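You operate a simulated robot arm through the tools that you are given. There is no shell and no other tool. Be economical: measure what you need, move in short steps, check, and stop when the job is done.

The job below is to be done with a simulated robot arm. You get a single attempt, and the scene is never put back.

JOB
Clear the padlock off the hasp block, bar the flap shut and tighten the plate screw.
Fine: stand the padlock in the small parts box; thumb turn to barred. Set down upright: padlock.

The check looks at the end state, three seconds after you hand in, the way a careful person would. Anything else that was tipped, shoved, dropped, spilled or broken makes it a failure.

ROBOT AND FRAMES
A 7-joint arm with a two-finger parallel gripper, fixed in place. Base frame: the origin is at the foot of the arm, x ahead of it, y to its left, z up; the work surface is at about z = 0.86. Readings come in m, rad, newtons and seconds.
With the tool pointing down near the work surface it reaches from about 0.24 to 0.68 m from the base axis. Its first joint turns from -1.152 to 1.152 rad. Payload 2.4 kg.
Tool frame: the origin (TCP) lies between the finger pads and is the grasp point; the fingertips stand 0.03 m ahead of it; z points along the fingers, y is the line along which they close. Largest opening 0.094 m; finger width 0.028, thickness 0.01; the body of the gripper, 0.05 by 0.096 m, starts 0.055 m behind the TCP.
Orientation is that of the tool frame in the base frame, as a unit quaternion [x, y, z, w]. With the fingers straight down and closing along the base's y, the tool's x points along the base's -x, its y along +y and its z along -z.

CONTROLS
- The arm moves only by the tool jog_arm. Its argument "motion" is one flat list of numbers, 6 for each row, row after row: the shift along the tool's x, y, z in m, then the turn, a rotation vector about the tool's x, y, z in rad. In form: [dx, dy, dz, rx, ry, rz, dx, dy, dz, rx, ry, rz, ...]. A call has 1 to 10 rows; each row shifts and turns the commanded pose from where the row before left it, along the tool's axes as they then stand. "jaw" is the opening, from 0 (shut) to 1 (fully open), set as the call begins (left out, the last holds). Each row takes 0.2 s and may step no farther than 0.05 m and 0.15 rad from the row before; otherwise, or with a gripper value out of range, the whole call is refused. A pose out of reach is approached as far as the arm can. The call stops where the force on the tool passes 60 N (or 10 N more than at its start, if that is more) or the arm is blocked; 0.2 s more then pass. The fingers move at their own pace (about 0.153 m/s each) and stop on an object; they squeeze with about 32 N. The grip force told is the motor's: it shows also when the fingers shut on nothing. Time passes only in rows, and 0.2 s behind the last, so rows that do not move let the fingers close. The reply holds the time, the measured pose of the TCP, the force on the tool along the base axes, the opening and the grip force, in the units named above and with some noise, with the torque about the TCP (base axes, N m) and any sound that the robot's microphone picked up.
- Cameras (640 x 400 px; columns grow to the right, rows downward): "scene" is fixed at [0.0341, 0.4754, 1.4356]; the picture's right is [-0.76, -0.65, 0.00], its down [-0.42, 0.49, -0.77] and it looks along [0.50, -0.58, -0.64] (base axes); focal length 272 px, centre (320, 200). "wrist" rides on the gripper at [0.076, 0.014, -0.102] in the tool frame; the picture's right is [-0.18, 0.98, 0.00], its down [-0.75, -0.14, -0.64] and it looks along [-0.63, -0.12, 0.77] (tool axes); focal length 243 px, centre (320, 200).
- grab_frame(camera): a new picture of that camera. No time passes.
- point_at(camera, pixels): for up to 12 pixels [column, row] of the newest picture of that camera ("zoom" is the newest enlarged one), the place [x, y, z] in the base frame of the surface seen there, good to about 0.002 m. No time passes.
- zoom(camera, box): a new picture of the part [left, top, right, bottom] of that camera's present view, enlarged. No time passes.
- job_done(): hands the job in; it is judged then, once.

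Work in short steps. Measure before you move; look again where a grasp or a placing could have gone wrong, and mend it. You have 80 turns and 34 pictures in all, those below and enlarged ones among them. Open the gripper and draw the arm clear of the work before you hand the job in, unless the task says otherwise; then end with one line.

The tools are called after "Emit:" as name(argument=value, ...) on one line, values as JSON. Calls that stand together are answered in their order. jog_arm: Moves the arm, as the interface text tells. Its arguments: {"type":"object","properties":{"motion":{"type":"array","items":{"type":"number"}},"jaw":{"type":"number"}},"required":["motion"]} The other tools are called the same way: grab_frame (camera) takes a picture; point_at (camera, pixels) gives the place of the surface under pixels of a picture; zoom (camera, box) takes an enlarged picture of a part of a camera's view; job_done () hands the job in.

At the start:

```text
clock: 0.0
tool_pos: [0.3595, 0.157, 1.2325]
tool_rot: [0.0, 1.0, 0.0, -0.001]
force: [-0.1, -0.4, 0.1]
ft_torque: [0.03, -0.01, 0.01]
gripper_width: 0.0941
grip_force: 0.1
```

scene: 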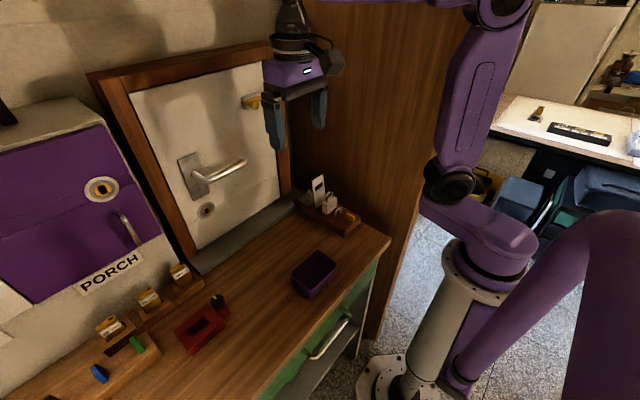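
wrist: 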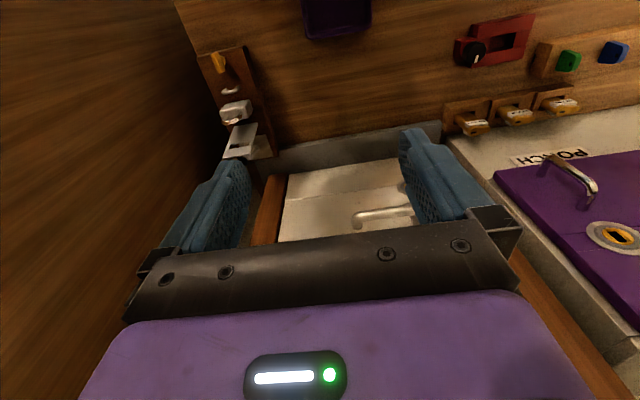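

The scene shows a hasp block with a padlock near (330,205), a door with a thumb turn near (250,102), and a panel with a flap and keys at left. I zoom in on these areas.

Emit:
zoom(camera="scene", box=[270, 160, 390, 240])

Emit:
zoom(camera="scene", box=[60, 240, 260, 390])

Emit:
zoom(camera="wrist", box=[180, 0, 380, 170])

```text
5.00 times, centred on (330, 200) of scene
```

zoom: 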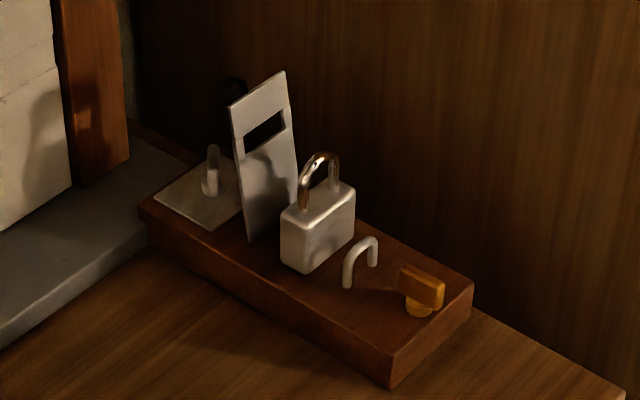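

```text
2.67 times, centred on (160, 315) of scene
```

zoom: 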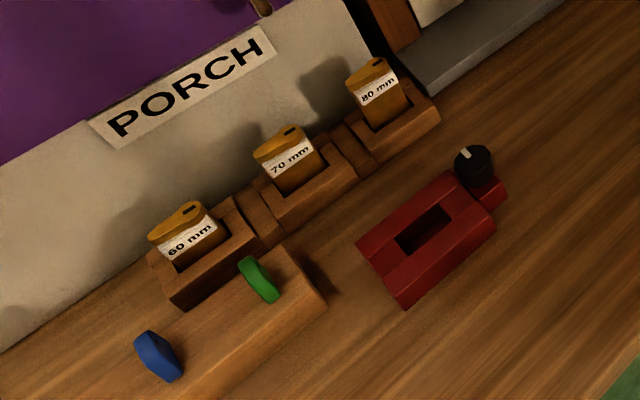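

```text
2.35 times, centred on (280, 85) of wrist
```

zoom: 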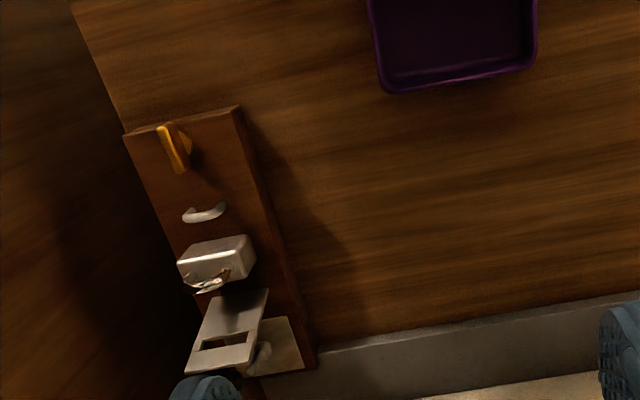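

I measure the hasp block, padlock, tray and other candidates in the scene.

Emit:
grab_frame(camera="scene")

Emit:
zoom(camera="scene", box=[290, 168, 370, 243])

Emit:
point_at(camera="scene", pixels=[[314, 246], [296, 281], [308, 300], [338, 266], [313, 275], [217, 300], [205, 330], [354, 222], [300, 190]])

```text
28 pictures are left
```

scene: 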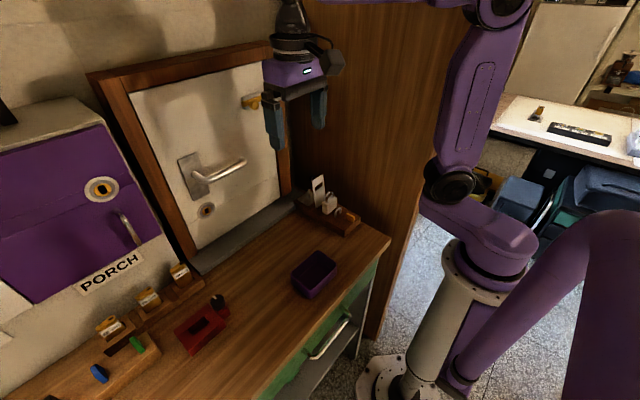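

```text
5.33 times, centred on (330, 206) of scene
```

zoom: 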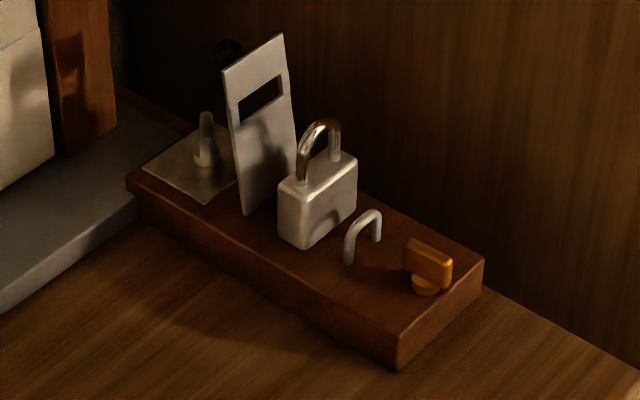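

```text
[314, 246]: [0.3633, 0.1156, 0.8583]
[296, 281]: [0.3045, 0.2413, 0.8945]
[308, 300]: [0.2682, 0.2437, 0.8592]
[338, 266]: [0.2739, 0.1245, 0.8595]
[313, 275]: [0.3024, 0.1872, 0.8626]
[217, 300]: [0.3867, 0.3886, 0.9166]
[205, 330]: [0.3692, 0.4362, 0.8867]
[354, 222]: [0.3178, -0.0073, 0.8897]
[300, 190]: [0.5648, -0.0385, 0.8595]
```

Measuring hasp details from the zoom.

Emit:
point_at(camera="zoom", pixels=[[280, 38], [224, 72], [246, 212], [295, 175], [317, 180], [282, 230], [303, 246], [320, 124], [345, 160], [280, 187], [355, 215], [348, 260]])

Emit:
point_at(camera="zoom", pixels=[[378, 240], [407, 262], [410, 240], [450, 264], [424, 290], [207, 115], [205, 150], [150, 163], [208, 202], [396, 368], [484, 262], [128, 180]])

Emit:
point_at(camera="zoom", pixels=[[240, 100], [245, 125], [282, 75], [285, 98], [366, 214], [305, 180], [335, 155], [228, 50], [260, 130], [335, 270], [410, 286], [449, 282]])

```text
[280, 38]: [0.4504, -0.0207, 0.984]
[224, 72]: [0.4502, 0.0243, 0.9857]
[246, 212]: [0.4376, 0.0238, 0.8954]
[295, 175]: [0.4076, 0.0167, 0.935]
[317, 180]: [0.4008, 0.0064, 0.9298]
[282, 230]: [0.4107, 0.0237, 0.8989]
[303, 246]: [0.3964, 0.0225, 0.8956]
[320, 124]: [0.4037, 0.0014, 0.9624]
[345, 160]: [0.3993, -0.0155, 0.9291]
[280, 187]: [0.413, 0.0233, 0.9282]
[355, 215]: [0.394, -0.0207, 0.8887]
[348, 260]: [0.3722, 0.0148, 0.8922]
```

```text
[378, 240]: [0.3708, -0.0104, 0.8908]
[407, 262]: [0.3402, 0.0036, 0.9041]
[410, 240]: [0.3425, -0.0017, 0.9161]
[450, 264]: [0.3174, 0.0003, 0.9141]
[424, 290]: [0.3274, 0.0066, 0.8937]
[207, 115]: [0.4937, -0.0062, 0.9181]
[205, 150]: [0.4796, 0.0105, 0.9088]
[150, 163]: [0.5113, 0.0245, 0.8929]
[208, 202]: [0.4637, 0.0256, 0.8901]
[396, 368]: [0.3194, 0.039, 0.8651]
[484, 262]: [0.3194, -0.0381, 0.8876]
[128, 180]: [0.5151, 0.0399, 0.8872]
```

```text
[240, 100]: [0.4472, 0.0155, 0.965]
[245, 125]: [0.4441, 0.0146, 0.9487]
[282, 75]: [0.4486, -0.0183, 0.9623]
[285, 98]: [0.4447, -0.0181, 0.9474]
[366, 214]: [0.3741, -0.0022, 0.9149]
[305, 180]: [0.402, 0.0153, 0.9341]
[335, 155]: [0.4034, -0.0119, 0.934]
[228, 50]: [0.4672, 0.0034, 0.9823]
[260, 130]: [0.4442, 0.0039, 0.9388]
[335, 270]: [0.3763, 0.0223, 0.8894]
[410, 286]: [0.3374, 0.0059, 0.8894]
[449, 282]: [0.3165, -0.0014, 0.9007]
```

The hasp block spans x 0.32–0.52, y ±0.039, with its top at z 0.889; the flap is hinged at x≈0.44. I move above it for a close wrist view of the thumb turn and screw.

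Emit:
jog_arm(motion=[0.012, -0.0314, 0.026, 0, 0, 0, 0.012, -0.0314, 0.026, 0, 0, 0, 0.012, -0.0314, 0.026, 0, 0, 0, 0.012, -0.0314, 0.026, 0, 0, 0, 0.012, -0.0314, 0.026, 0, 0, 0])

Emit:
grab_frame(camera="wrist")

```text
clock: 1.2
tool_pos: [0.2993, -0.0017, 1.1019]
tool_rot: [0.0, 1.0, -0.001, 0.0]
force: [0.3, 0.8, 0.5]
ft_torque: [0.01, 0.02, 0.04]
gripper_width: 0.0939
grip_force: 0.0
```

```text
26 pictures are left
```

wrist: 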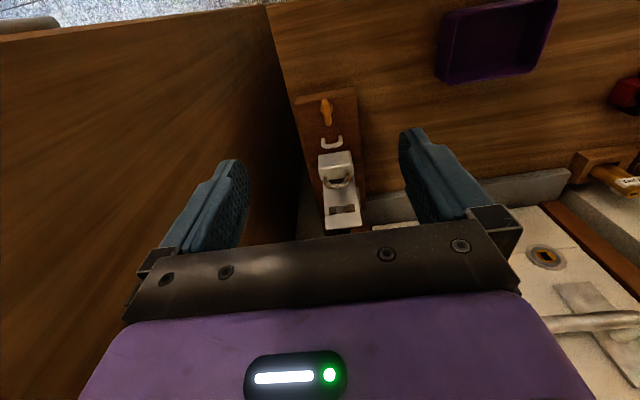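

The hasp block is visible at (330,160); I zoom in on it.

Emit:
zoom(camera="wrist", box=[280, 80, 400, 240])

```text
2.50 times, centred on (340, 160) of wrist
```

zoom: 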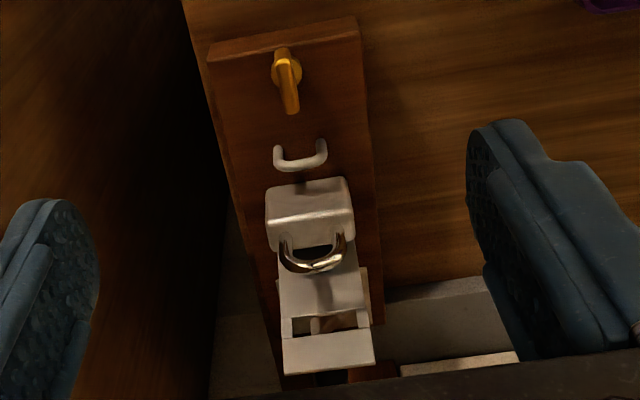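

The turn and screw need a closer look, and I need the position of the wall beside the block. I measure the wall and tray in the wrist picture, then move lower in front.

Emit:
point_at(camera="wrist", pixels=[[270, 150], [245, 120], [436, 82], [508, 72], [550, 20], [443, 12], [480, 45], [470, 12], [555, 2], [447, 75], [503, 66], [500, 30]])

Emit:
jog_arm(motion=[-0.027, 0.001, 0.033, 0, 0, 0, -0.027, 0.001, 0.033, 0, 0, 0, -0.027, 0.001, 0.033, 0, 0, 0, 0, 0, 0, 0, 0, 0])

Emit:
grab_frame(camera="wrist")

```text
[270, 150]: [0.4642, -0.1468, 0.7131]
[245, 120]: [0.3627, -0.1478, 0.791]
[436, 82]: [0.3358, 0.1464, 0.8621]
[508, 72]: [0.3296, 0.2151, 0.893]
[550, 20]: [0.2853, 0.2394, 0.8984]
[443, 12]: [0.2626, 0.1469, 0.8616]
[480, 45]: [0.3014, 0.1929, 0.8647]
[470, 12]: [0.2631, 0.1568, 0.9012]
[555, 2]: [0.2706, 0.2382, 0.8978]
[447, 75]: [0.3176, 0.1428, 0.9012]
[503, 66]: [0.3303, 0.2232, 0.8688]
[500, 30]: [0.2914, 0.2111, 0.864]
```

```text
clock: 2.2
tool_pos: [0.3801, -0.0, 1.0032]
tool_rot: [0.0, 1.0, 0.0, 0.001]
force: [0.0, 0.5, -0.2]
ft_torque: [0.0, 0.03, 0.01]
gripper_width: 0.094
grip_force: 0.1
```

```text
24 pictures are left
```

wrist: 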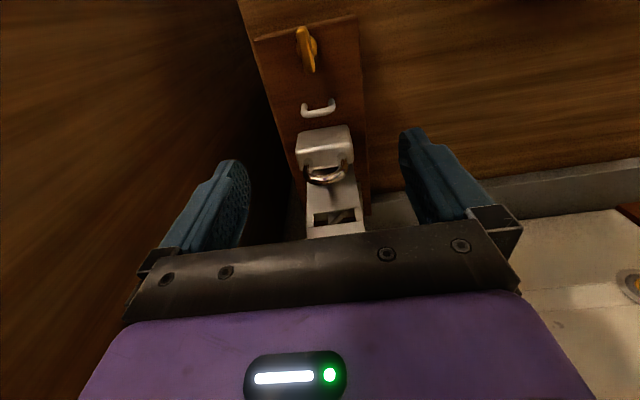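

The wall is at y=-0.147, so there is plenty of room. I zoom in on the thumb turn.

Emit:
zoom(camera="wrist", box=[250, 10, 380, 130])

Emit:
point_at(camera="zoom", pixels=[[285, 85], [300, 150], [325, 260], [335, 300], [350, 180], [250, 140], [400, 130]])

```text
3.33 times, centred on (315, 70) of wrist
```

zoom: 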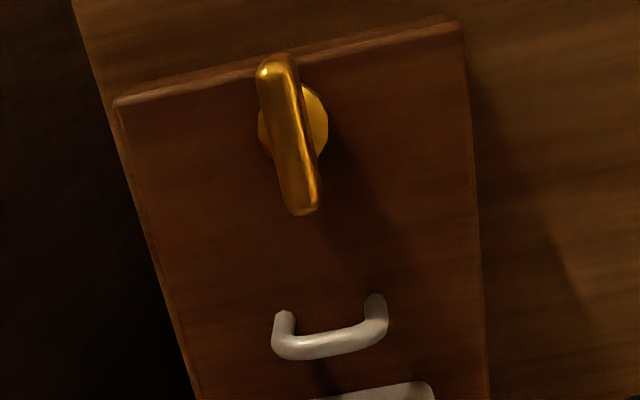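

```text
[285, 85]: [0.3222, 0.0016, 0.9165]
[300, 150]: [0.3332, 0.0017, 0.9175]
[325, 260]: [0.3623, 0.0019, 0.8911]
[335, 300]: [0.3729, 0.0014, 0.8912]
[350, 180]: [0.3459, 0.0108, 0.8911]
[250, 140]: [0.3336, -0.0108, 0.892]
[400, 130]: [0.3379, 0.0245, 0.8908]
```

The turn blade lies along x. Next I locate the padlock precisely for the grasp.

Emit:
zoom(camera="wrist", box=[270, 110, 390, 240])

```text
3.08 times, centred on (330, 175) of wrist
```

zoom: 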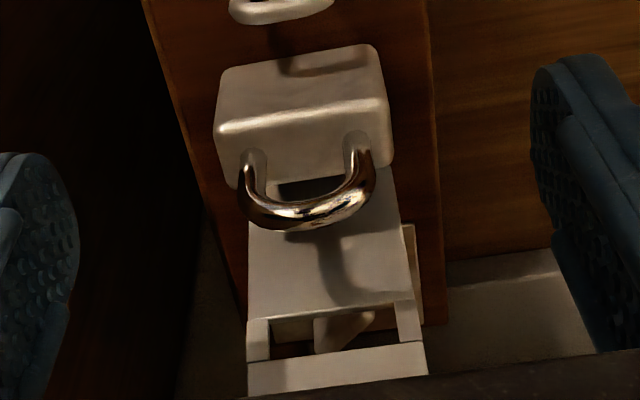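

Emit:
point_at(camera="zoom", pixels=[[222, 130], [383, 104], [300, 117], [300, 170], [232, 185], [388, 160], [300, 80], [225, 75], [372, 50], [310, 215], [255, 160], [355, 140]])

```text
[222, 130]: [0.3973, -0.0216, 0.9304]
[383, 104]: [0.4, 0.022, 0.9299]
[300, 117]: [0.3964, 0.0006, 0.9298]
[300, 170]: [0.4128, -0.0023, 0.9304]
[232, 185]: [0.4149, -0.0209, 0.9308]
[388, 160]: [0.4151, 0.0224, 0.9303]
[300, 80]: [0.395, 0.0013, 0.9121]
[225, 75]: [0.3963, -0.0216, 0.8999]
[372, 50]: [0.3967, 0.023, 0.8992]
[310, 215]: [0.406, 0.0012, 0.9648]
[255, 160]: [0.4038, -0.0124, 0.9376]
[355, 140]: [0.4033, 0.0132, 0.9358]
```

Padlock body: centre (0.406, 0.001), width 0.045 along y, top z 0.931. I descend with the fingers to either side in y.

Emit:
jog_arm(motion=[-0.026, 0.001, 0, 0, 0, 0, 0, 0, 0.04, 0, 0, 0, 0, 0, 0.038, 0, 0, 0, 0, 0, 0, 0, 0, 0], jaw=0.78)

Emit:
jog_arm(motion=[0, 0, 0, 0, 0, 0, 0, 0, 0, 0, 0, 0, 0, 0, 0, 0, 0, 0], jaw=0.2)

Emit:
grab_frame(camera="wrist")

```text
clock: 3.2
tool_pos: [0.4065, 0.0026, 0.9245]
tool_rot: [0.0, 1.0, 0.0, 0.0]
force: [0.3, -0.2, -0.4]
ft_torque: [0.01, -0.01, 0.0]
gripper_width: 0.0733
grip_force: 0.1
```

```text
clock: 4.0
tool_pos: [0.4075, 0.0029, 0.9251]
tool_rot: [0.0, 1.0, 0.0, 0.0]
force: [-0.6, -0.8, 0.0]
ft_torque: [0.05, -0.02, -0.03]
gripper_width: 0.0521
grip_force: 32.0
```

```text
21 pictures are left
```

wrist: 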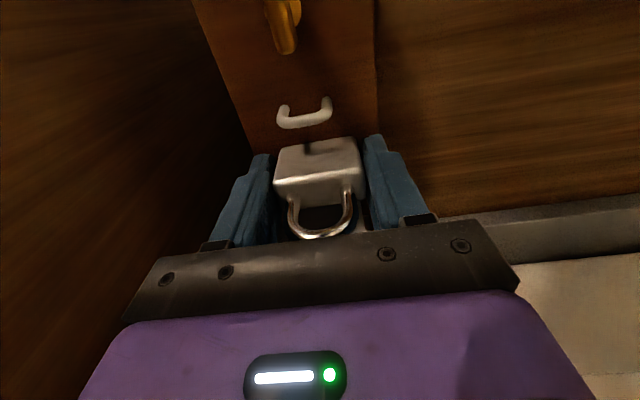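

Grip holds at 32 N. I lift straight up.

Emit:
jog_arm(motion=[0, 0, -0.02, 0, 0, 0, 0, 0, -0.04, 0, 0, 0, 0, 0, -0.04, 0, 0, 0])

Emit:
grab_frame(camera="wrist")

```text
clock: 4.8
tool_pos: [0.4064, 0.0031, 1.026]
tool_rot: [-0.001, 1.0, 0.0, 0.001]
force: [-0.2, -0.8, -1.5]
ft_torque: [0.0, -0.02, 0.01]
gripper_width: 0.0523
grip_force: 31.8
```

```text
20 pictures are left
```

wrist: 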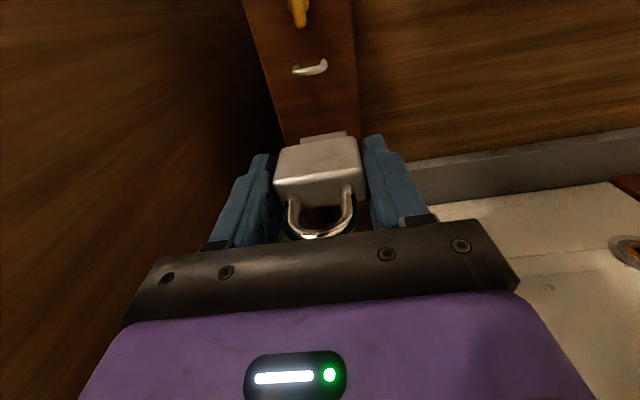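

The padlock is held upright. I check the tray geometry in a scene zoom before carrying it over.

Emit:
zoom(camera="scene", box=[275, 235, 355, 310])

Emit:
point_at(camera="zoom", pixels=[[253, 90], [95, 195], [200, 325], [385, 200], [240, 200], [160, 150], [310, 265], [325, 140], [140, 262], [200, 290], [330, 200], [255, 115]])

```text
5.33 times, centred on (315, 272) of scene
```

zoom: 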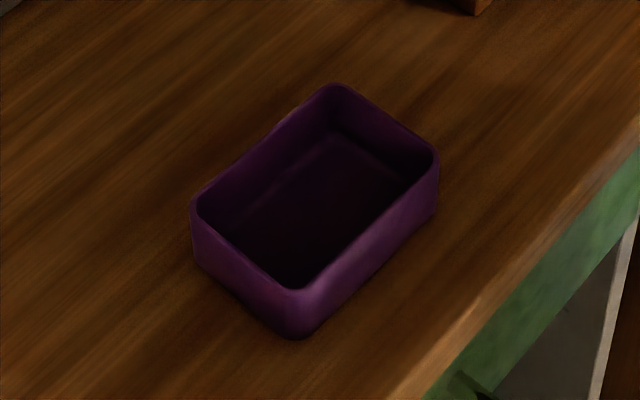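

```text
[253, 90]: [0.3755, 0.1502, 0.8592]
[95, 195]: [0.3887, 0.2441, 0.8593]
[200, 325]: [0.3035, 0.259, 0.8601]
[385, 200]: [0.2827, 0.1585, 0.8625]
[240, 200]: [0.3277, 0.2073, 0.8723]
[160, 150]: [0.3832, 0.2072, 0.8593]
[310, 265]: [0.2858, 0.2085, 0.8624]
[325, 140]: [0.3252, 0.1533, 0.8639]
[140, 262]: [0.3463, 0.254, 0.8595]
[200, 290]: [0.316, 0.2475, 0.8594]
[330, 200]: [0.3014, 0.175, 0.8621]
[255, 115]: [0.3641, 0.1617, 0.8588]
```

Measuring the rim and inner wall edges of the tray.

Emit:
point_at(camera="zoom", pixels=[[197, 205], [295, 289], [434, 157], [335, 87], [245, 247], [365, 228], [385, 120], [265, 140], [235, 225], [280, 280], [415, 170], [335, 130]])

```text
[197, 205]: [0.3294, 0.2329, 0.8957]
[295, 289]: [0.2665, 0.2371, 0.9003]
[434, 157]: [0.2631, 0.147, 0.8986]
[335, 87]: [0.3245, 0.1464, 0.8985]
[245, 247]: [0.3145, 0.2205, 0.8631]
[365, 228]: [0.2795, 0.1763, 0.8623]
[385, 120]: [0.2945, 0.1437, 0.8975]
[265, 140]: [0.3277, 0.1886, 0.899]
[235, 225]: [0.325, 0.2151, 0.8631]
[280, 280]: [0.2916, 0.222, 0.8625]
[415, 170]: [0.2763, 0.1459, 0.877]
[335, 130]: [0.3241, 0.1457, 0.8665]
```

Tray interior: x 0.266–0.327, y 0.147–0.236, floor z 0.863, aligned with the axes. I carry the padlock over the centre (0.297, 0.192).

Emit:
jog_arm(motion=[0.0219, 0.0378, 0, 0, 0, 0, 0.0219, 0.0378, 0, 0, 0, 0, 0.0219, 0.0378, 0, 0, 0, 0, 0.0219, 0.0378, 0, 0, 0, 0, 0.0219, 0.0378, 0, 0, 0, 0, 0, 0, 0.04, 0, 0, 0, 0, 0, 0.03, 0, 0, 0, 0, 0, 0, 0, 0, 0])

Emit:
zoom(camera="scene", box=[255, 190, 375, 310])

```text
clock: 6.6
tool_pos: [0.2976, 0.1918, 0.9556]
tool_rot: [0.0, 1.0, 0.001, -0.001]
force: [0.5, 0.4, -1.3]
ft_torque: [-0.01, -0.06, 0.01]
gripper_width: 0.0521
grip_force: 31.2
```

```text
3.33 times, centred on (315, 250) of scene
```

zoom: 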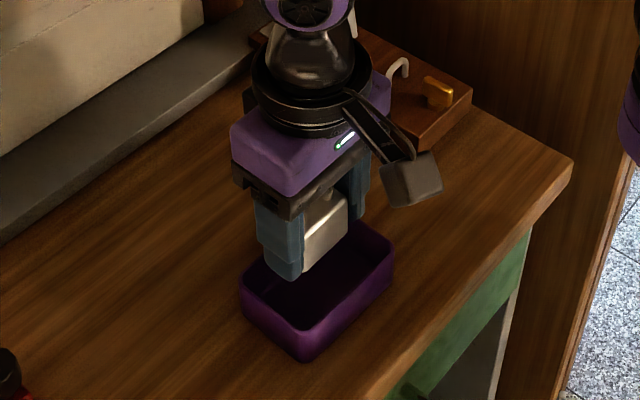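

Padlock sits above the tray, centred. I lower it to the floor, about 0.055 m down.

Emit:
jog_arm(motion=[0, 0, 0.02, 0, 0, 0, 0, 0, 0.02, 0, 0, 0, 0, 0, 0.01, 0, 0, 0, 0, 0, 0.005, 0, 0, 0, 0, 0, 0, 0, 0, 0])

```text
clock: 7.8
tool_pos: [0.2979, 0.1933, 0.8999]
tool_rot: [0.0, 1.0, 0.0, 0.0]
force: [0.4, 0.0, -1.9]
ft_torque: [0.01, -0.02, 0.0]
gripper_width: 0.0519
grip_force: 32.3
```

I feel for the floor in 1 mm steps.

Emit:
jog_arm(motion=[0, 0, 0.001, 0, 0, 0, 0, 0, 0, 0, 0, 0])

Emit:
jog_arm(motion=[0, 0, 0.001, 0, 0, 0, 0, 0, 0, 0, 0, 0])

```text
clock: 8.4
tool_pos: [0.2968, 0.1928, 0.8994]
tool_rot: [0.0, 1.0, 0.0, 0.001]
force: [-0.8, -0.5, 3.7]
ft_torque: [0.1, -0.01, -0.01]
gripper_width: 0.052
grip_force: 31.6
```

```text
clock: 9.0
tool_pos: [0.2966, 0.1929, 0.8982]
tool_rot: [0.0, 1.0, -0.001, 0.0]
force: [-1.1, -2.0, 20.6]
ft_torque: [-0.01, -0.02, 0.02]
gripper_width: 0.052
grip_force: 31.8
```

Contact at z≈0.899. I back off 1 mm, open slightly, and withdraw straight up.

Emit:
jog_arm(motion=[0, 0, -0.001, 0, 0, 0, 0, 0, 0, 0, 0, 0])

Emit:
jog_arm(motion=[0, 0, 0, 0, 0, 0, 0, 0, 0, 0, 0, 0], jaw=0.67)

Emit:
jog_arm(motion=[0, 0, -0.02, 0, 0, 0, 0, 0, -0.04, 0, 0, 0, 0, 0, -0.05, 0, 0, 0, 0, 0, 0, 0, 0, 0])

```text
clock: 9.6
tool_pos: [0.2972, 0.1915, 0.8979]
tool_rot: [0.0, 1.0, -0.001, 0.0]
force: [-0.5, 0.6, -2.1]
ft_torque: [0.01, -0.04, -0.01]
gripper_width: 0.052
grip_force: 31.1
```

```text
clock: 10.2
tool_pos: [0.2984, 0.1929, 0.8982]
tool_rot: [0.0, 1.0, 0.0, 0.0]
force: [-0.6, -0.4, 0.2]
ft_torque: [-0.01, -0.01, -0.03]
gripper_width: 0.0631
grip_force: 0.1
```

```text
clock: 11.2
tool_pos: [0.2977, 0.1934, 1.0096]
tool_rot: [0.0, 1.0, -0.001, 0.0]
force: [0.2, 0.5, 0.6]
ft_torque: [0.01, 0.01, 0.03]
gripper_width: 0.0629
grip_force: 0.0
```

Released. I rise, check the padlock stands in the tray, and return above the hasp.

Emit:
jog_arm(motion=[0, 0, -0.05, 0, 0, 0, -0.014, -0.038, 0, 0, 0, 0, -0.014, -0.038, 0, 0, 0, 0, -0.014, -0.038, 0, 0, 0, 0, -0.014, -0.038, 0, 0, 0, 0, -0.014, -0.04, 0, 0, 0, 0, 0, 0, 0, 0, 0, 0], jaw=1.0)

Emit:
zoom(camera="wrist", box=[250, 40, 400, 240])

Emit:
zoom(camera="scene", box=[255, 160, 405, 310])

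```text
clock: 12.8
tool_pos: [0.3667, 0.0023, 1.0612]
tool_rot: [0.001, 1.0, 0.001, 0.0]
force: [-0.4, 0.3, 0.2]
ft_torque: [-0.01, -0.02, 0.01]
gripper_width: 0.094
grip_force: 0.1
```

```text
2.00 times, centred on (325, 140) of wrist
```

zoom: 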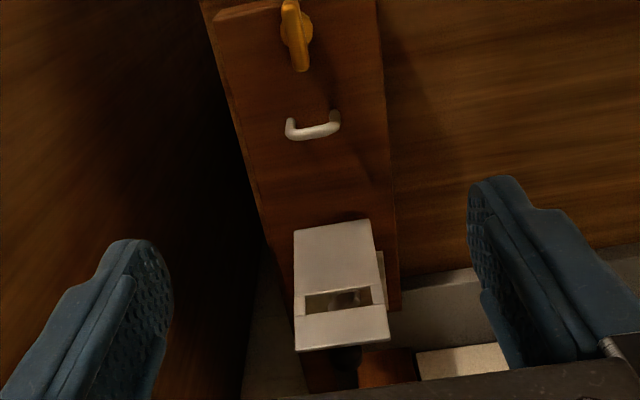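

```text
2.67 times, centred on (330, 235) of scene
```

zoom: 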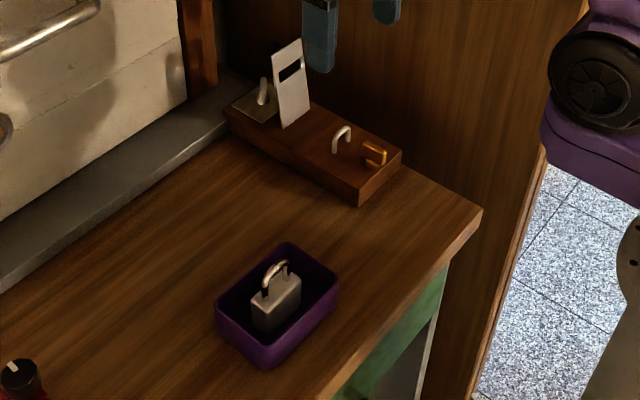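

The padlock stands upright in the tray. A dark feature behind the flap needs a closer look, as does the plate screw.

Emit:
zoom(camera="scene", box=[300, 168, 364, 208])

Emit:
point_at(camera="zoom", pixels=[[130, 108], [150, 90], [135, 90], [128, 180], [140, 230], [120, 185], [135, 245], [110, 240], [145, 180], [455, 190], [560, 260], [480, 250]])

```text
10.00 times, centred on (332, 188) of scene
```

zoom: 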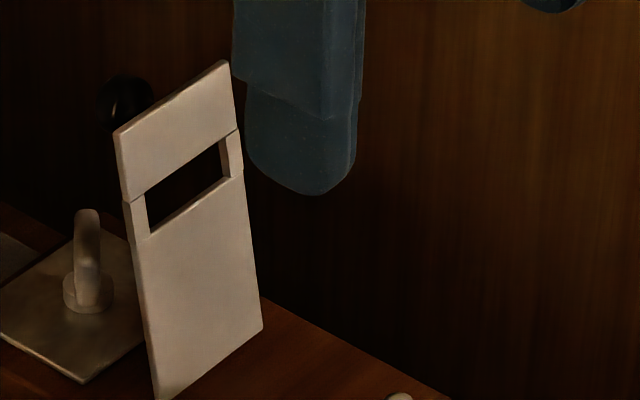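

```text
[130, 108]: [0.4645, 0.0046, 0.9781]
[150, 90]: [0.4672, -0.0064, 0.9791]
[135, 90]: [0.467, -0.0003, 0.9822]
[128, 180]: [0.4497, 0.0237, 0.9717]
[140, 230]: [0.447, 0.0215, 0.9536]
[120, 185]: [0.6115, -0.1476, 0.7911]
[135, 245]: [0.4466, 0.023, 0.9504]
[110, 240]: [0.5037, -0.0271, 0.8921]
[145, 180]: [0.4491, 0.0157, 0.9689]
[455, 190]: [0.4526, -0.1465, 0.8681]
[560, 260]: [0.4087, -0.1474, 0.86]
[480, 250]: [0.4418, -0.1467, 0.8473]
```

A black knob sits on the flap's outer face at about (0.467, 0, 0.979). I measure the screw wing and the door clearance behind it.

Emit:
point_at(camera="zoom", pixels=[[88, 215], [86, 240], [90, 270], [75, 290], [95, 298], [105, 290], [80, 240], [96, 240], [82, 380], [88, 310], [66, 285], [110, 285]])

Emit:
point_at(camera="scene", pixels=[[243, 160], [215, 178], [250, 102], [285, 190], [260, 150], [200, 210]])

```text
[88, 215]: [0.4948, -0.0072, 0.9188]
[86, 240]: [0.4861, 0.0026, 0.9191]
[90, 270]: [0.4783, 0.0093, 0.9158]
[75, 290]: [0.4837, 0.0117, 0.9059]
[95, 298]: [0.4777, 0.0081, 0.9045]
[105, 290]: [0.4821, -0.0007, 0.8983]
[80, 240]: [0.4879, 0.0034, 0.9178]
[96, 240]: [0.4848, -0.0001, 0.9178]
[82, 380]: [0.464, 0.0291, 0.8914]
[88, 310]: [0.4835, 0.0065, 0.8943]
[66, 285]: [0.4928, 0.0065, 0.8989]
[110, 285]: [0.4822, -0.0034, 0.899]
```

```text
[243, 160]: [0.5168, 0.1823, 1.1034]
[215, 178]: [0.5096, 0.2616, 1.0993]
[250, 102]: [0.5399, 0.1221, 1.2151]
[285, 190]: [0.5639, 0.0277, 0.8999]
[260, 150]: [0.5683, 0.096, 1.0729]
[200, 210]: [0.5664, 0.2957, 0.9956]
```

The screw's wing bar runs diagonally, centred at (0.4865, 0.001), z 0.904–0.919. The door face is at x=0.568, so there is room to go behind the flap with closed fingers.

Emit:
jog_arm(motion=[-0.046, -0.001, 0, 0, 0, 0, -0.046, -0.001, 0, 0, 0, 0, -0.046, 0, 0, 0, 0, 0, 0, 0, 0.035, 0, 0, 0, 0, 0, 0.03, 0, 0, 0, 0, 0, 0, 0, 0, 0], jaw=0)

Emit:
zoom(camera="scene", box=[280, 120, 380, 240])

```text
clock: 14.2
tool_pos: [0.5037, -0.0021, 0.9934]
tool_rot: [0.0, 1.0, 0.0, 0.0]
force: [0.0, -0.6, 0.2]
ft_torque: [0.0, 0.01, 0.01]
gripper_width: 0.0002
grip_force: 31.4
```

```text
3.33 times, centred on (330, 180) of scene
```

zoom: 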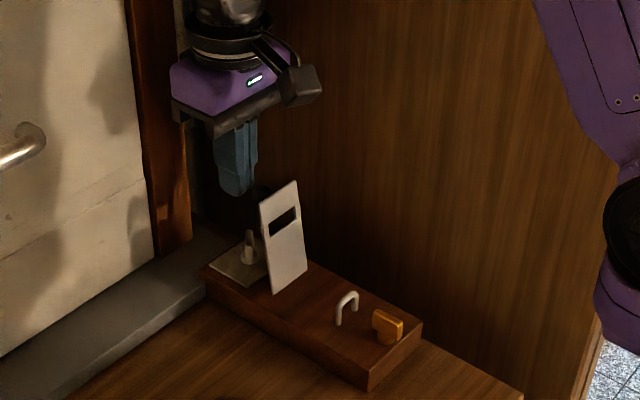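

The fingers are behind the knob. I push toward -x in small steps.

Emit:
jog_arm(motion=[0.015, 0, 0, 0, 0, 0, 0.015, 0, 0, 0, 0, 0, 0.015, 0, 0, 0, 0, 0, 0.015, 0, 0, 0, 0, 0, 0.01, 0, 0, 0, 0, 0])

Emit:
zoom(camera="scene", box=[280, 120, 380, 240])

```text
clock: 15.4
tool_pos: [0.4337, -0.0021, 0.9935]
tool_rot: [0.0, 1.0, 0.0, 0.0]
force: [0.2, 0.2, -0.1]
ft_torque: [0.02, 0.01, -0.02]
gripper_width: 0.0
grip_force: 31.7
```

```text
3.33 times, centred on (330, 180) of scene
```

zoom: 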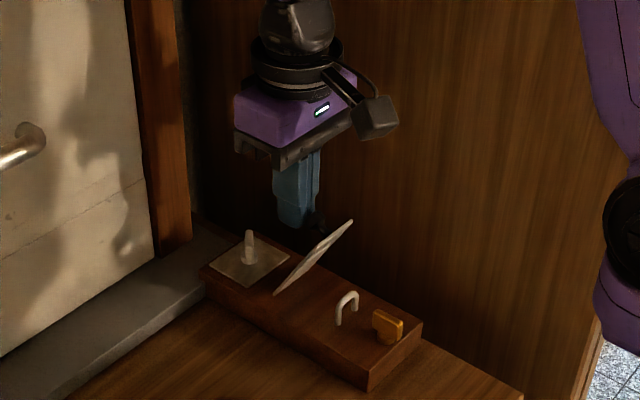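

The flap moves and holds by friction at about 40°. I keep pushing in -x and down.

Emit:
jog_arm(motion=[0.015, 0, 0.005, 0, 0, 0, 0.015, 0, 0.01, 0, 0, 0, 0.0, 0, 0.012, 0, 0, 0, 0, 0, 0.012, 0, 0, 0])

Emit:
zoom(camera="scene", box=[280, 120, 380, 240])

```text
clock: 16.4
tool_pos: [0.4052, -0.0013, 0.9561]
tool_rot: [0.0, 1.0, 0.0, 0.0]
force: [0.4, -0.1, 0.1]
ft_torque: [0.01, 0.02, 0.0]
gripper_width: 0.0001
grip_force: 32.0
```

```text
3.33 times, centred on (330, 180) of scene
```

zoom: 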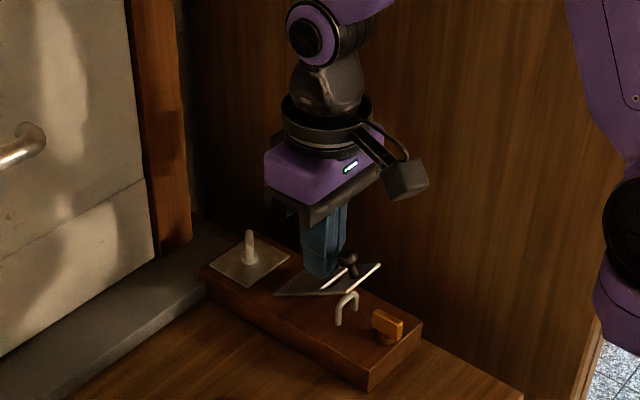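

The flap is about 25° from flat. I press it further down at x=0.405.

Emit:
jog_arm(motion=[0, 0, 0.01, 0, 0, 0, 0, 0, 0.008, 0, 0, 0])

Emit:
zoom(camera="scene", box=[300, 170, 380, 240])

```text
clock: 17.0
tool_pos: [0.405, -0.0006, 0.9369]
tool_rot: [0.0, 1.0, 0.001, 0.0]
force: [0.0, 0.5, -0.4]
ft_torque: [0.02, -0.02, -0.01]
gripper_width: 0.0001
grip_force: 32.1
```

```text
5.71 times, centred on (340, 205) of scene
```

zoom: 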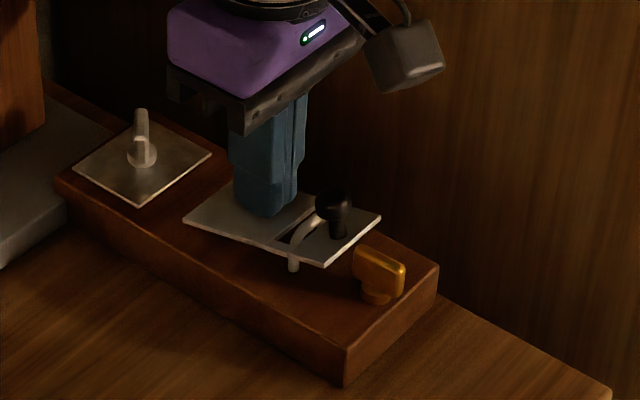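

The flap is nearly shut and the staple is entering the slot. I press in smaller steps.

Emit:
jog_arm(motion=[0, 0, 0.005, 0, 0, 0, 0, 0, 0.003, 0, 0, 0, 0, 0, 0.002, 0, 0, 0, 0, 0, 0, 0, 0, 0])

Emit:
zoom(camera="scene", box=[310, 180, 370, 230])

Emit:
point_at(camera="zoom", pixels=[[210, 180], [260, 140], [60, 205], [235, 255], [380, 260], [450, 300], [410, 290], [330, 190], [390, 220], [300, 240]])

```text
clock: 18.0
tool_pos: [0.4051, -0.0019, 0.9275]
tool_rot: [0.0, 1.0, 0.0, 0.0]
force: [0.5, 0.3, 0.0]
ft_torque: [-0.02, -0.01, 0.01]
gripper_width: 0.0
grip_force: 32.0
```

```text
8.00 times, centred on (340, 205) of scene
```

zoom: 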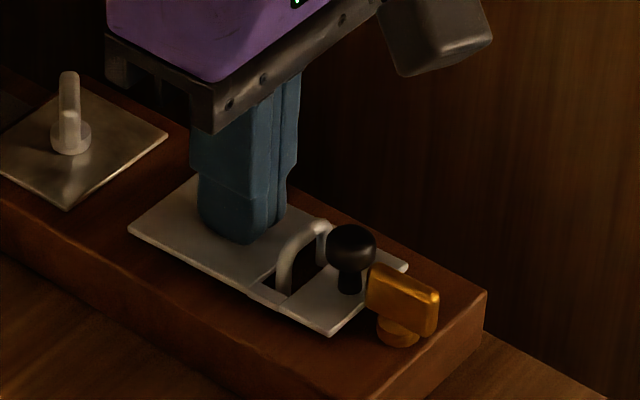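

```text
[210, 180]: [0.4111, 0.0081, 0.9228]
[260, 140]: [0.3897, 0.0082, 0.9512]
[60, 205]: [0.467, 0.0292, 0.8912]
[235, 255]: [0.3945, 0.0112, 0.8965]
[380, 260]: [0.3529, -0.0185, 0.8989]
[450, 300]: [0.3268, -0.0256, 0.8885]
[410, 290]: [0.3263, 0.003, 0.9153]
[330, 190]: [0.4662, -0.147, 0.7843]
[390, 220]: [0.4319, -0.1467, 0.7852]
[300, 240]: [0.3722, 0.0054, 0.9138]
```

Still zero force and the flap end is at z≈0.899. I press on until contact is felt.

Emit:
jog_arm(motion=[0, 0, 0.0015, 0, 0, 0, 0, 0, 0.0015, 0, 0, 0, 0, 0, 0, 0, 0, 0])

```text
clock: 18.8
tool_pos: [0.4061, -0.0013, 0.9247]
tool_rot: [-0.001, 1.0, 0.0, 0.001]
force: [-1.2, -0.9, 10.0]
ft_torque: [-0.02, 0.12, -0.03]
gripper_width: 0.0
grip_force: 32.1
```

Emit:
jog_arm(motion=[0, 0, 0.001, 0, 0, 0, 0, 0, 0, 0, 0, 0])

Emit:
zoom(camera="scene", box=[320, 190, 368, 230])

Emit:
point_at(camera="zoom", pixels=[[60, 200], [100, 230], [200, 280], [230, 300], [210, 265], [310, 235], [225, 240], [225, 190], [280, 225], [350, 270], [395, 310], [200, 190]])

```text
clock: 19.4
tool_pos: [0.4052, -0.002, 0.925]
tool_rot: [0.0, 1.0, -0.001, 0.002]
force: [-7.9, -1.4, 56.1]
ft_torque: [-0.01, 0.52, 0.05]
gripper_width: 0.0
grip_force: 31.9
```

```text
10.00 times, centred on (344, 210) of scene
```

zoom: 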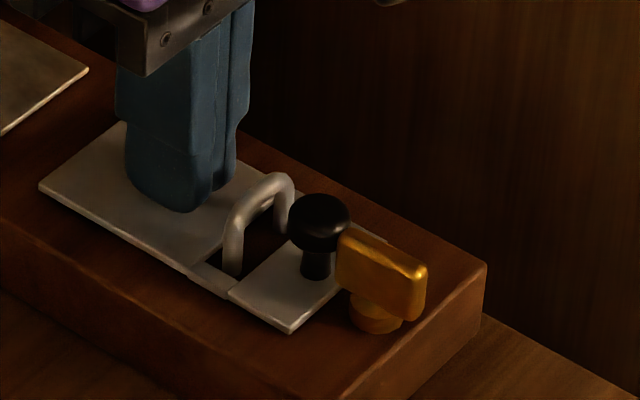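

```text
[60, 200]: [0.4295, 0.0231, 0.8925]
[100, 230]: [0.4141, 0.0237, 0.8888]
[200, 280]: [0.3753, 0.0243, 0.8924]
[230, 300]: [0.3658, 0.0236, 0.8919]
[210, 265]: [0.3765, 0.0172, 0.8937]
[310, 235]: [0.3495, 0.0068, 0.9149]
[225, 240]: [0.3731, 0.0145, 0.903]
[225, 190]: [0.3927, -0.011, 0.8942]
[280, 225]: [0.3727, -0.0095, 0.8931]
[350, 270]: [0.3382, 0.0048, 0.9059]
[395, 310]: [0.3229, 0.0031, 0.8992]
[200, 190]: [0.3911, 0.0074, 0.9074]
```

The flap is flat and shut with a stiff contact. I lift off and take a close wrist view of the turn and knob.

Emit:
jog_arm(motion=[0, 0, -0.03, 0, 0, 0, 0, 0, -0.04, 0, 0, 0, 0.005, 0, 0, 0, 0, 0, 0, 0, 0, 0, 0, 0])

Emit:
zoom(camera="wrist", box=[250, 0, 390, 120])

Emit:
point_at(camera="zoom", pixels=[[270, 55], [285, 110], [265, 15], [300, 80], [320, 240], [320, 160], [300, 200], [345, 190], [310, 130]])

```text
clock: 20.4
tool_pos: [0.3999, -0.0022, 0.9926]
tool_rot: [0.0, 1.0, 0.0, 0.0]
force: [0.4, -0.6, 0.2]
ft_torque: [0.05, -0.04, 0.03]
gripper_width: 0.0
grip_force: 32.3
```

```text
3.33 times, centred on (320, 60) of wrist
```

zoom: 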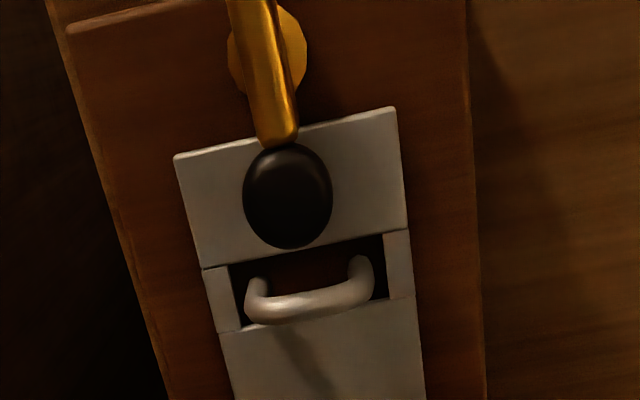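

```text
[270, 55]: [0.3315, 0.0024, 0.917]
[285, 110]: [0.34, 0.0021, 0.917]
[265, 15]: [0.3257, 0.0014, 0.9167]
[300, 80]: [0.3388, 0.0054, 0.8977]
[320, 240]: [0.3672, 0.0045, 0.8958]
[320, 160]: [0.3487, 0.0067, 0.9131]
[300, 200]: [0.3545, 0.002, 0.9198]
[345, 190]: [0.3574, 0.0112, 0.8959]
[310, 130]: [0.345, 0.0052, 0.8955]
```

The turn's pivot is about (0.331, 0.002) and the flap knob at x≥0.345 is tight against the +x end, so I'll grip only the outer -x half of the blade and swing around the pivot. I move to (0.310, 0.002) with jaws slightly open.

Emit:
jog_arm(motion=[0.045, 0.002, 0, 0, 0, 0, 0.045, 0.0022, 0, 0, 0, 0, 0, 0, 0, 0, 0, 0], jaw=0.3)

Emit:
jog_arm(motion=[0, 0, 0.03, 0, 0, 0, 0, 0, 0.025, 0, 0, 0, 0, 0, 0, 0, 0, 0])

Emit:
zoom(camera="scene", box=[310, 170, 390, 240])

```text
clock: 21.2
tool_pos: [0.3218, 0.0006, 0.9938]
tool_rot: [0.001, 1.0, 0.0, 0.0]
force: [0.4, 0.0, 0.7]
ft_torque: [0.0, 0.01, 0.01]
gripper_width: 0.0286
grip_force: 0.1
out of reach, approached as far as the arm can: row 2
```

```text
clock: 22.0
tool_pos: [0.3094, 0.0026, 0.9375]
tool_rot: [0.0, 1.0, 0.0, 0.0]
force: [0.4, 0.2, -0.3]
ft_torque: [-0.03, 0.0, 0.03]
gripper_width: 0.028
grip_force: 0.1
```

```text
5.71 times, centred on (350, 205) of scene
```

zoom: 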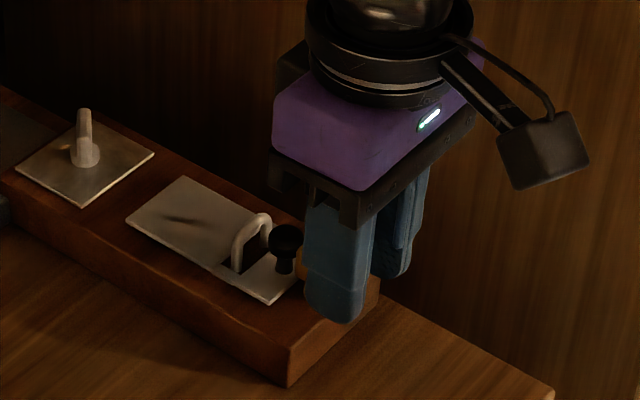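

In position around the blade's near half. I close on it.

Emit:
jog_arm(motion=[0, 0, 0, 0, 0, 0, 0, 0, 0, 0, 0, 0], jaw=0)

```text
clock: 22.6
tool_pos: [0.3095, 0.0006, 0.9376]
tool_rot: [0.002, 1.0, 0.0, -0.001]
force: [5.3, -31.0, -2.6]
ft_torque: [-0.8, -0.89, -0.36]
gripper_width: 0.0077
grip_force: 41.7
```

Gripped (7.7 mm wide), but with a side load of -31 N, so I shift 2 mm in -y to relieve it.

Emit:
jog_arm(motion=[0, -0.002, 0, 0, 0, 0, 0, 0, 0, 0, 0, 0])

```text
clock: 23.2
tool_pos: [0.3097, 0.0003, 0.9381]
tool_rot: [0.0, 1.0, 0.0, -0.001]
force: [0.1, -20.0, -5.4]
ft_torque: [-0.49, -0.52, -0.27]
gripper_width: 0.0078
grip_force: 42.3
```

Emit:
jog_arm(motion=[0, -0.002, 0, 0, 0, 0, 0, 0, 0, 0, 0, 0])

```text
clock: 23.8
tool_pos: [0.3106, 0.0001, 0.9381]
tool_rot: [-0.003, 1.0, 0.0, -0.001]
force: [-5.6, 8.3, -12.4]
ft_torque: [0.24, 0.89, 0.18]
gripper_width: 0.0076
grip_force: 41.8
```

Side load is now small. I try a first clockwise increment of 0.28 rad about the pivot.

Emit:
jog_arm(motion=[-0.0002, 0.0029, 0, 0, 0, 0.14, -0.0002, 0.0029, 0, 0, 0, 0.14])

```text
clock: 24.4
tool_pos: [0.3107, 0.0041, 0.9378]
tool_rot: [0.141, 0.99, -0.001, -0.001]
force: [-8.8, -9.6, 4.9]
ft_torque: [-0.31, -0.02, 0.23]
gripper_width: 0.0093
grip_force: 43.3
```

Gripper width grew slightly, so I check whether the blade followed.

Emit:
zoom(camera="scene", box=[320, 185, 384, 225])

```text
10.00 times, centred on (352, 205) of scene
```

zoom: 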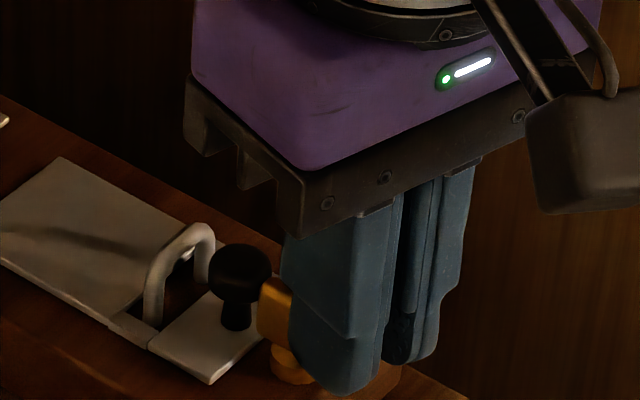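

Emit:
point_at(camera="zoom", pixels=[[263, 290], [270, 310], [280, 285], [265, 330], [285, 325], [262, 300]])

```text
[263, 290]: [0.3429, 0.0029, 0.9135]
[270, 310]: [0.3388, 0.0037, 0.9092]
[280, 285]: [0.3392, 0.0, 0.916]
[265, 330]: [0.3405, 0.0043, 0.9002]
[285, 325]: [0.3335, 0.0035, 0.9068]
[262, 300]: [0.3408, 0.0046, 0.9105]
```

The blade face still lies along x and about 0.4 N·m resists, so clockwise is likely a stop. I undo that and try counter-clockwise.

Emit:
jog_arm(motion=[-0.0002, -0.0029, 0, 0, 0, -0.14, -0.0002, -0.0029, 0, 0, 0, -0.14, 0, 0, 0, 0, 0, 0])

Emit:
jog_arm(motion=[-0.0002, -0.0029, 0, 0, 0, -0.14, -0.0002, -0.0029, 0, 0, 0, -0.14])

Emit:
zoom(camera="scene", box=[320, 185, 384, 225])

```text
clock: 25.2
tool_pos: [0.3105, 0.0002, 0.9384]
tool_rot: [-0.002, 1.0, 0.0, 0.0]
force: [-10.0, 7.6, -0.3]
ft_torque: [0.19, 1.04, 0.17]
gripper_width: 0.0078
grip_force: 41.8
```

```text
clock: 25.8
tool_pos: [0.3103, -0.0051, 0.9375]
tool_rot: [-0.141, 0.99, 0.0, 0.0]
force: [-5.9, 9.0, -5.1]
ft_torque: [-0.13, 1.3, 0.21]
gripper_width: 0.0081
grip_force: 42.0
```

```text
10.00 times, centred on (352, 205) of scene
```

zoom: 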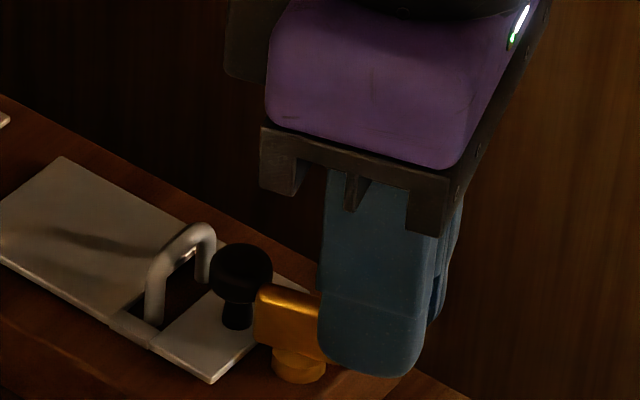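

The blade follows counter-clockwise with no added resistance. I continue another 0.7 rad.

Emit:
jog_arm(motion=[-0.0002, -0.0029, 0, 0, 0, -0.14, -0.0002, -0.0029, 0, 0, 0, -0.14, -0.0002, -0.0029, 0, 0, 0, -0.14, -0.0002, -0.0029, 0, 0, 0, -0.14, -0.0002, -0.0029, 0, 0, 0, -0.14])

```text
clock: 27.0
tool_pos: [0.3197, -0.0188, 0.9387]
tool_rot: [-0.471, 0.882, 0.0, 0.001]
force: [-0.8, 2.2, -12.1]
ft_torque: [-0.46, 0.41, 0.03]
gripper_width: 0.0079
grip_force: 41.8
```

Going well, forces low (0.98 rad so far). I turn 0.42 rad more.

Emit:
jog_arm(motion=[-0.0002, -0.0029, 0, 0, 0, -0.14, -0.0002, -0.0029, 0, 0, 0, -0.14, -0.0002, -0.0029, 0, 0, 0, -0.14])

Emit:
jog_arm(motion=[-0.0001, -0.0018, 0, 0, 0, -0.085, -0.0001, -0.0018, 0, 0, 0, -0.085, 0, 0, 0, 0, 0, 0])

Emit:
zoom(camera="scene", box=[320, 185, 384, 225])

```text
clock: 27.8
tool_pos: [0.3289, -0.0209, 0.9388]
tool_rot: [-0.645, 0.765, -0.001, 0.0]
force: [4.2, -0.1, -18.4]
ft_torque: [0.46, -0.16, -0.11]
gripper_width: 0.0077
grip_force: 41.7
```

```text
clock: 28.6
tool_pos: [0.3315, -0.0226, 0.9386]
tool_rot: [-0.707, 0.707, 0.0, 0.001]
force: [10.1, -3.8, -11.3]
ft_torque: [-0.06, -0.27, -0.18]
gripper_width: 0.0077
grip_force: 41.8
```

```text
10.00 times, centred on (352, 205) of scene
```

zoom: 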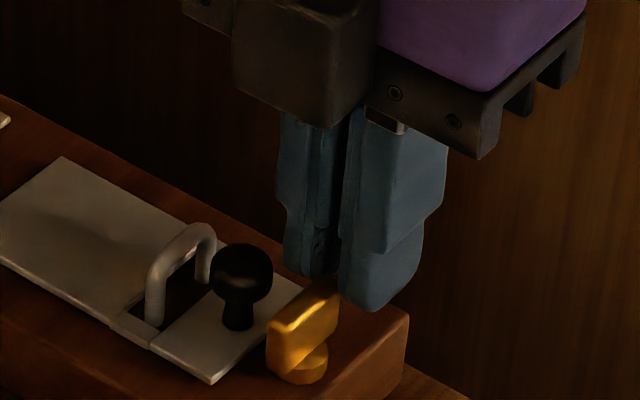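

Blade is now crosswise at 90° and the torque is low. I probe slightly further to see whether there is a stop here.

Emit:
jog_arm(motion=[-0.0001, -0.0021, 0, 0, 0, -0.1, 0, 0, 0, 0, 0, 0])

```text
clock: 29.2
tool_pos: [0.3336, -0.0227, 0.9391]
tool_rot: [0.741, -0.672, 0.0, -0.001]
force: [7.1, -8.9, 6.0]
ft_torque: [0.11, -0.15, -0.4]
gripper_width: 0.0083
grip_force: 42.7
```

Resistance rose by 0.3 N·m and the jaw wedged wider, so the stop is at about 90°. I go back to 90° to relieve, then open and lift.

Emit:
jog_arm(motion=[-0.0001, 0.0016, 0, 0, 0, 0.08, 0, 0, 0, 0, 0, 0])

Emit:
jog_arm(motion=[0, 0, 0, 0, 0, 0, 0, 0, 0, 0, 0, 0], jaw=0.17)

Emit:
jog_arm(motion=[0, 0, -0.02, 0, 0, 0, 0, 0, -0.04, 0, 0, 0, 0, 0, -0.02, 0, 0, 0, 0, 0, 0, 0, 0, 0])

Emit:
zoom(camera="scene", box=[290, 160, 386, 230])

```text
clock: 29.8
tool_pos: [0.3313, -0.0224, 0.9392]
tool_rot: [0.713, -0.701, 0.0, -0.001]
force: [11.2, -5.7, -3.2]
ft_torque: [-0.78, 0.03, -0.37]
gripper_width: 0.0077
grip_force: 41.9
```

```text
clock: 30.4
tool_pos: [0.3318, -0.0212, 0.9387]
tool_rot: [0.714, -0.7, 0.0, 0.001]
force: [0.1, -0.5, 0.2]
ft_torque: [0.01, 0.0, -0.01]
gripper_width: 0.0162
grip_force: 0.1
```

```text
clock: 31.4
tool_pos: [0.3305, -0.021, 1.0188]
tool_rot: [0.714, -0.7, 0.0, 0.001]
force: [0.1, 0.8, -0.3]
ft_torque: [-0.03, -0.01, 0.01]
gripper_width: 0.016
grip_force: 0.0
```

```text
5.71 times, centred on (338, 195) of scene
```

zoom: 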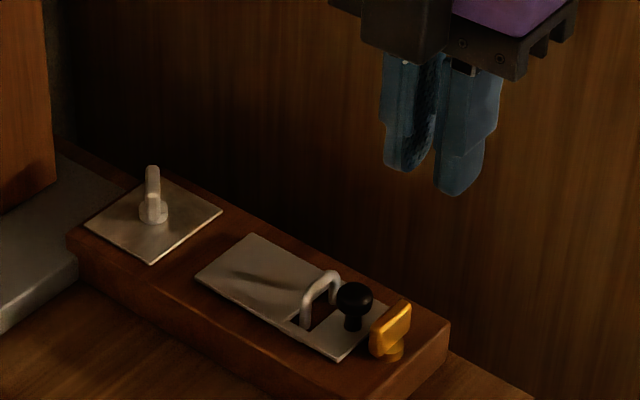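

The thumb turn is crosswise and the flap is shut. I refine the screw wing geometry from this zoom (no extra picture needed).

Emit:
point_at(camera="zoom", pixels=[[151, 168], [153, 172], [151, 180], [152, 190], [154, 200], [148, 190], [157, 190], [147, 175], [157, 175], [150, 205], [142, 212], [166, 212]])

Emit:
jog_arm(motion=[0, 0, 0, 0, 0, 0.14, 0, 0, 0, 0, 0, 0.14, 0, 0, 0, 0, 0, 0.14, 0, 0, 0, 0, 0, 0.14, 0, 0, 0, 0, 0, 0.14, 0, 0, 0, 0, 0, 0.14, 0, 0, 0, 0, 0, 0.14, 0, 0, 0, 0, 0, 0.14, 0, 0, 0, 0, 0, 0.14, 0, 0, 0, 0, 0, 0.14], jaw=0.45)

```text
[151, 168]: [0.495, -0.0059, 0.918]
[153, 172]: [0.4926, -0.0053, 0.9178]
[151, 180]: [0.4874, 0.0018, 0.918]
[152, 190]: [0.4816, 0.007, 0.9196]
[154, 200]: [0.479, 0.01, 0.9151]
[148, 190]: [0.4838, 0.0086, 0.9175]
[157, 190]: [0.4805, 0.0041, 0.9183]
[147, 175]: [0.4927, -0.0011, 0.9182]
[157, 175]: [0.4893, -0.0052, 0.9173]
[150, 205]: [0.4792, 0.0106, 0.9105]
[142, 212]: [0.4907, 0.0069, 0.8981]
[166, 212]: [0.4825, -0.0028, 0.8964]
```

```text
clock: 33.6
tool_pos: [0.3321, -0.0225, 1.0188]
tool_rot: [-0.093, 0.996, 0.0, 0.001]
force: [0.6, 0.0, -0.5]
ft_torque: [0.0, 0.01, -0.02]
gripper_width: 0.0423
grip_force: 0.0
```

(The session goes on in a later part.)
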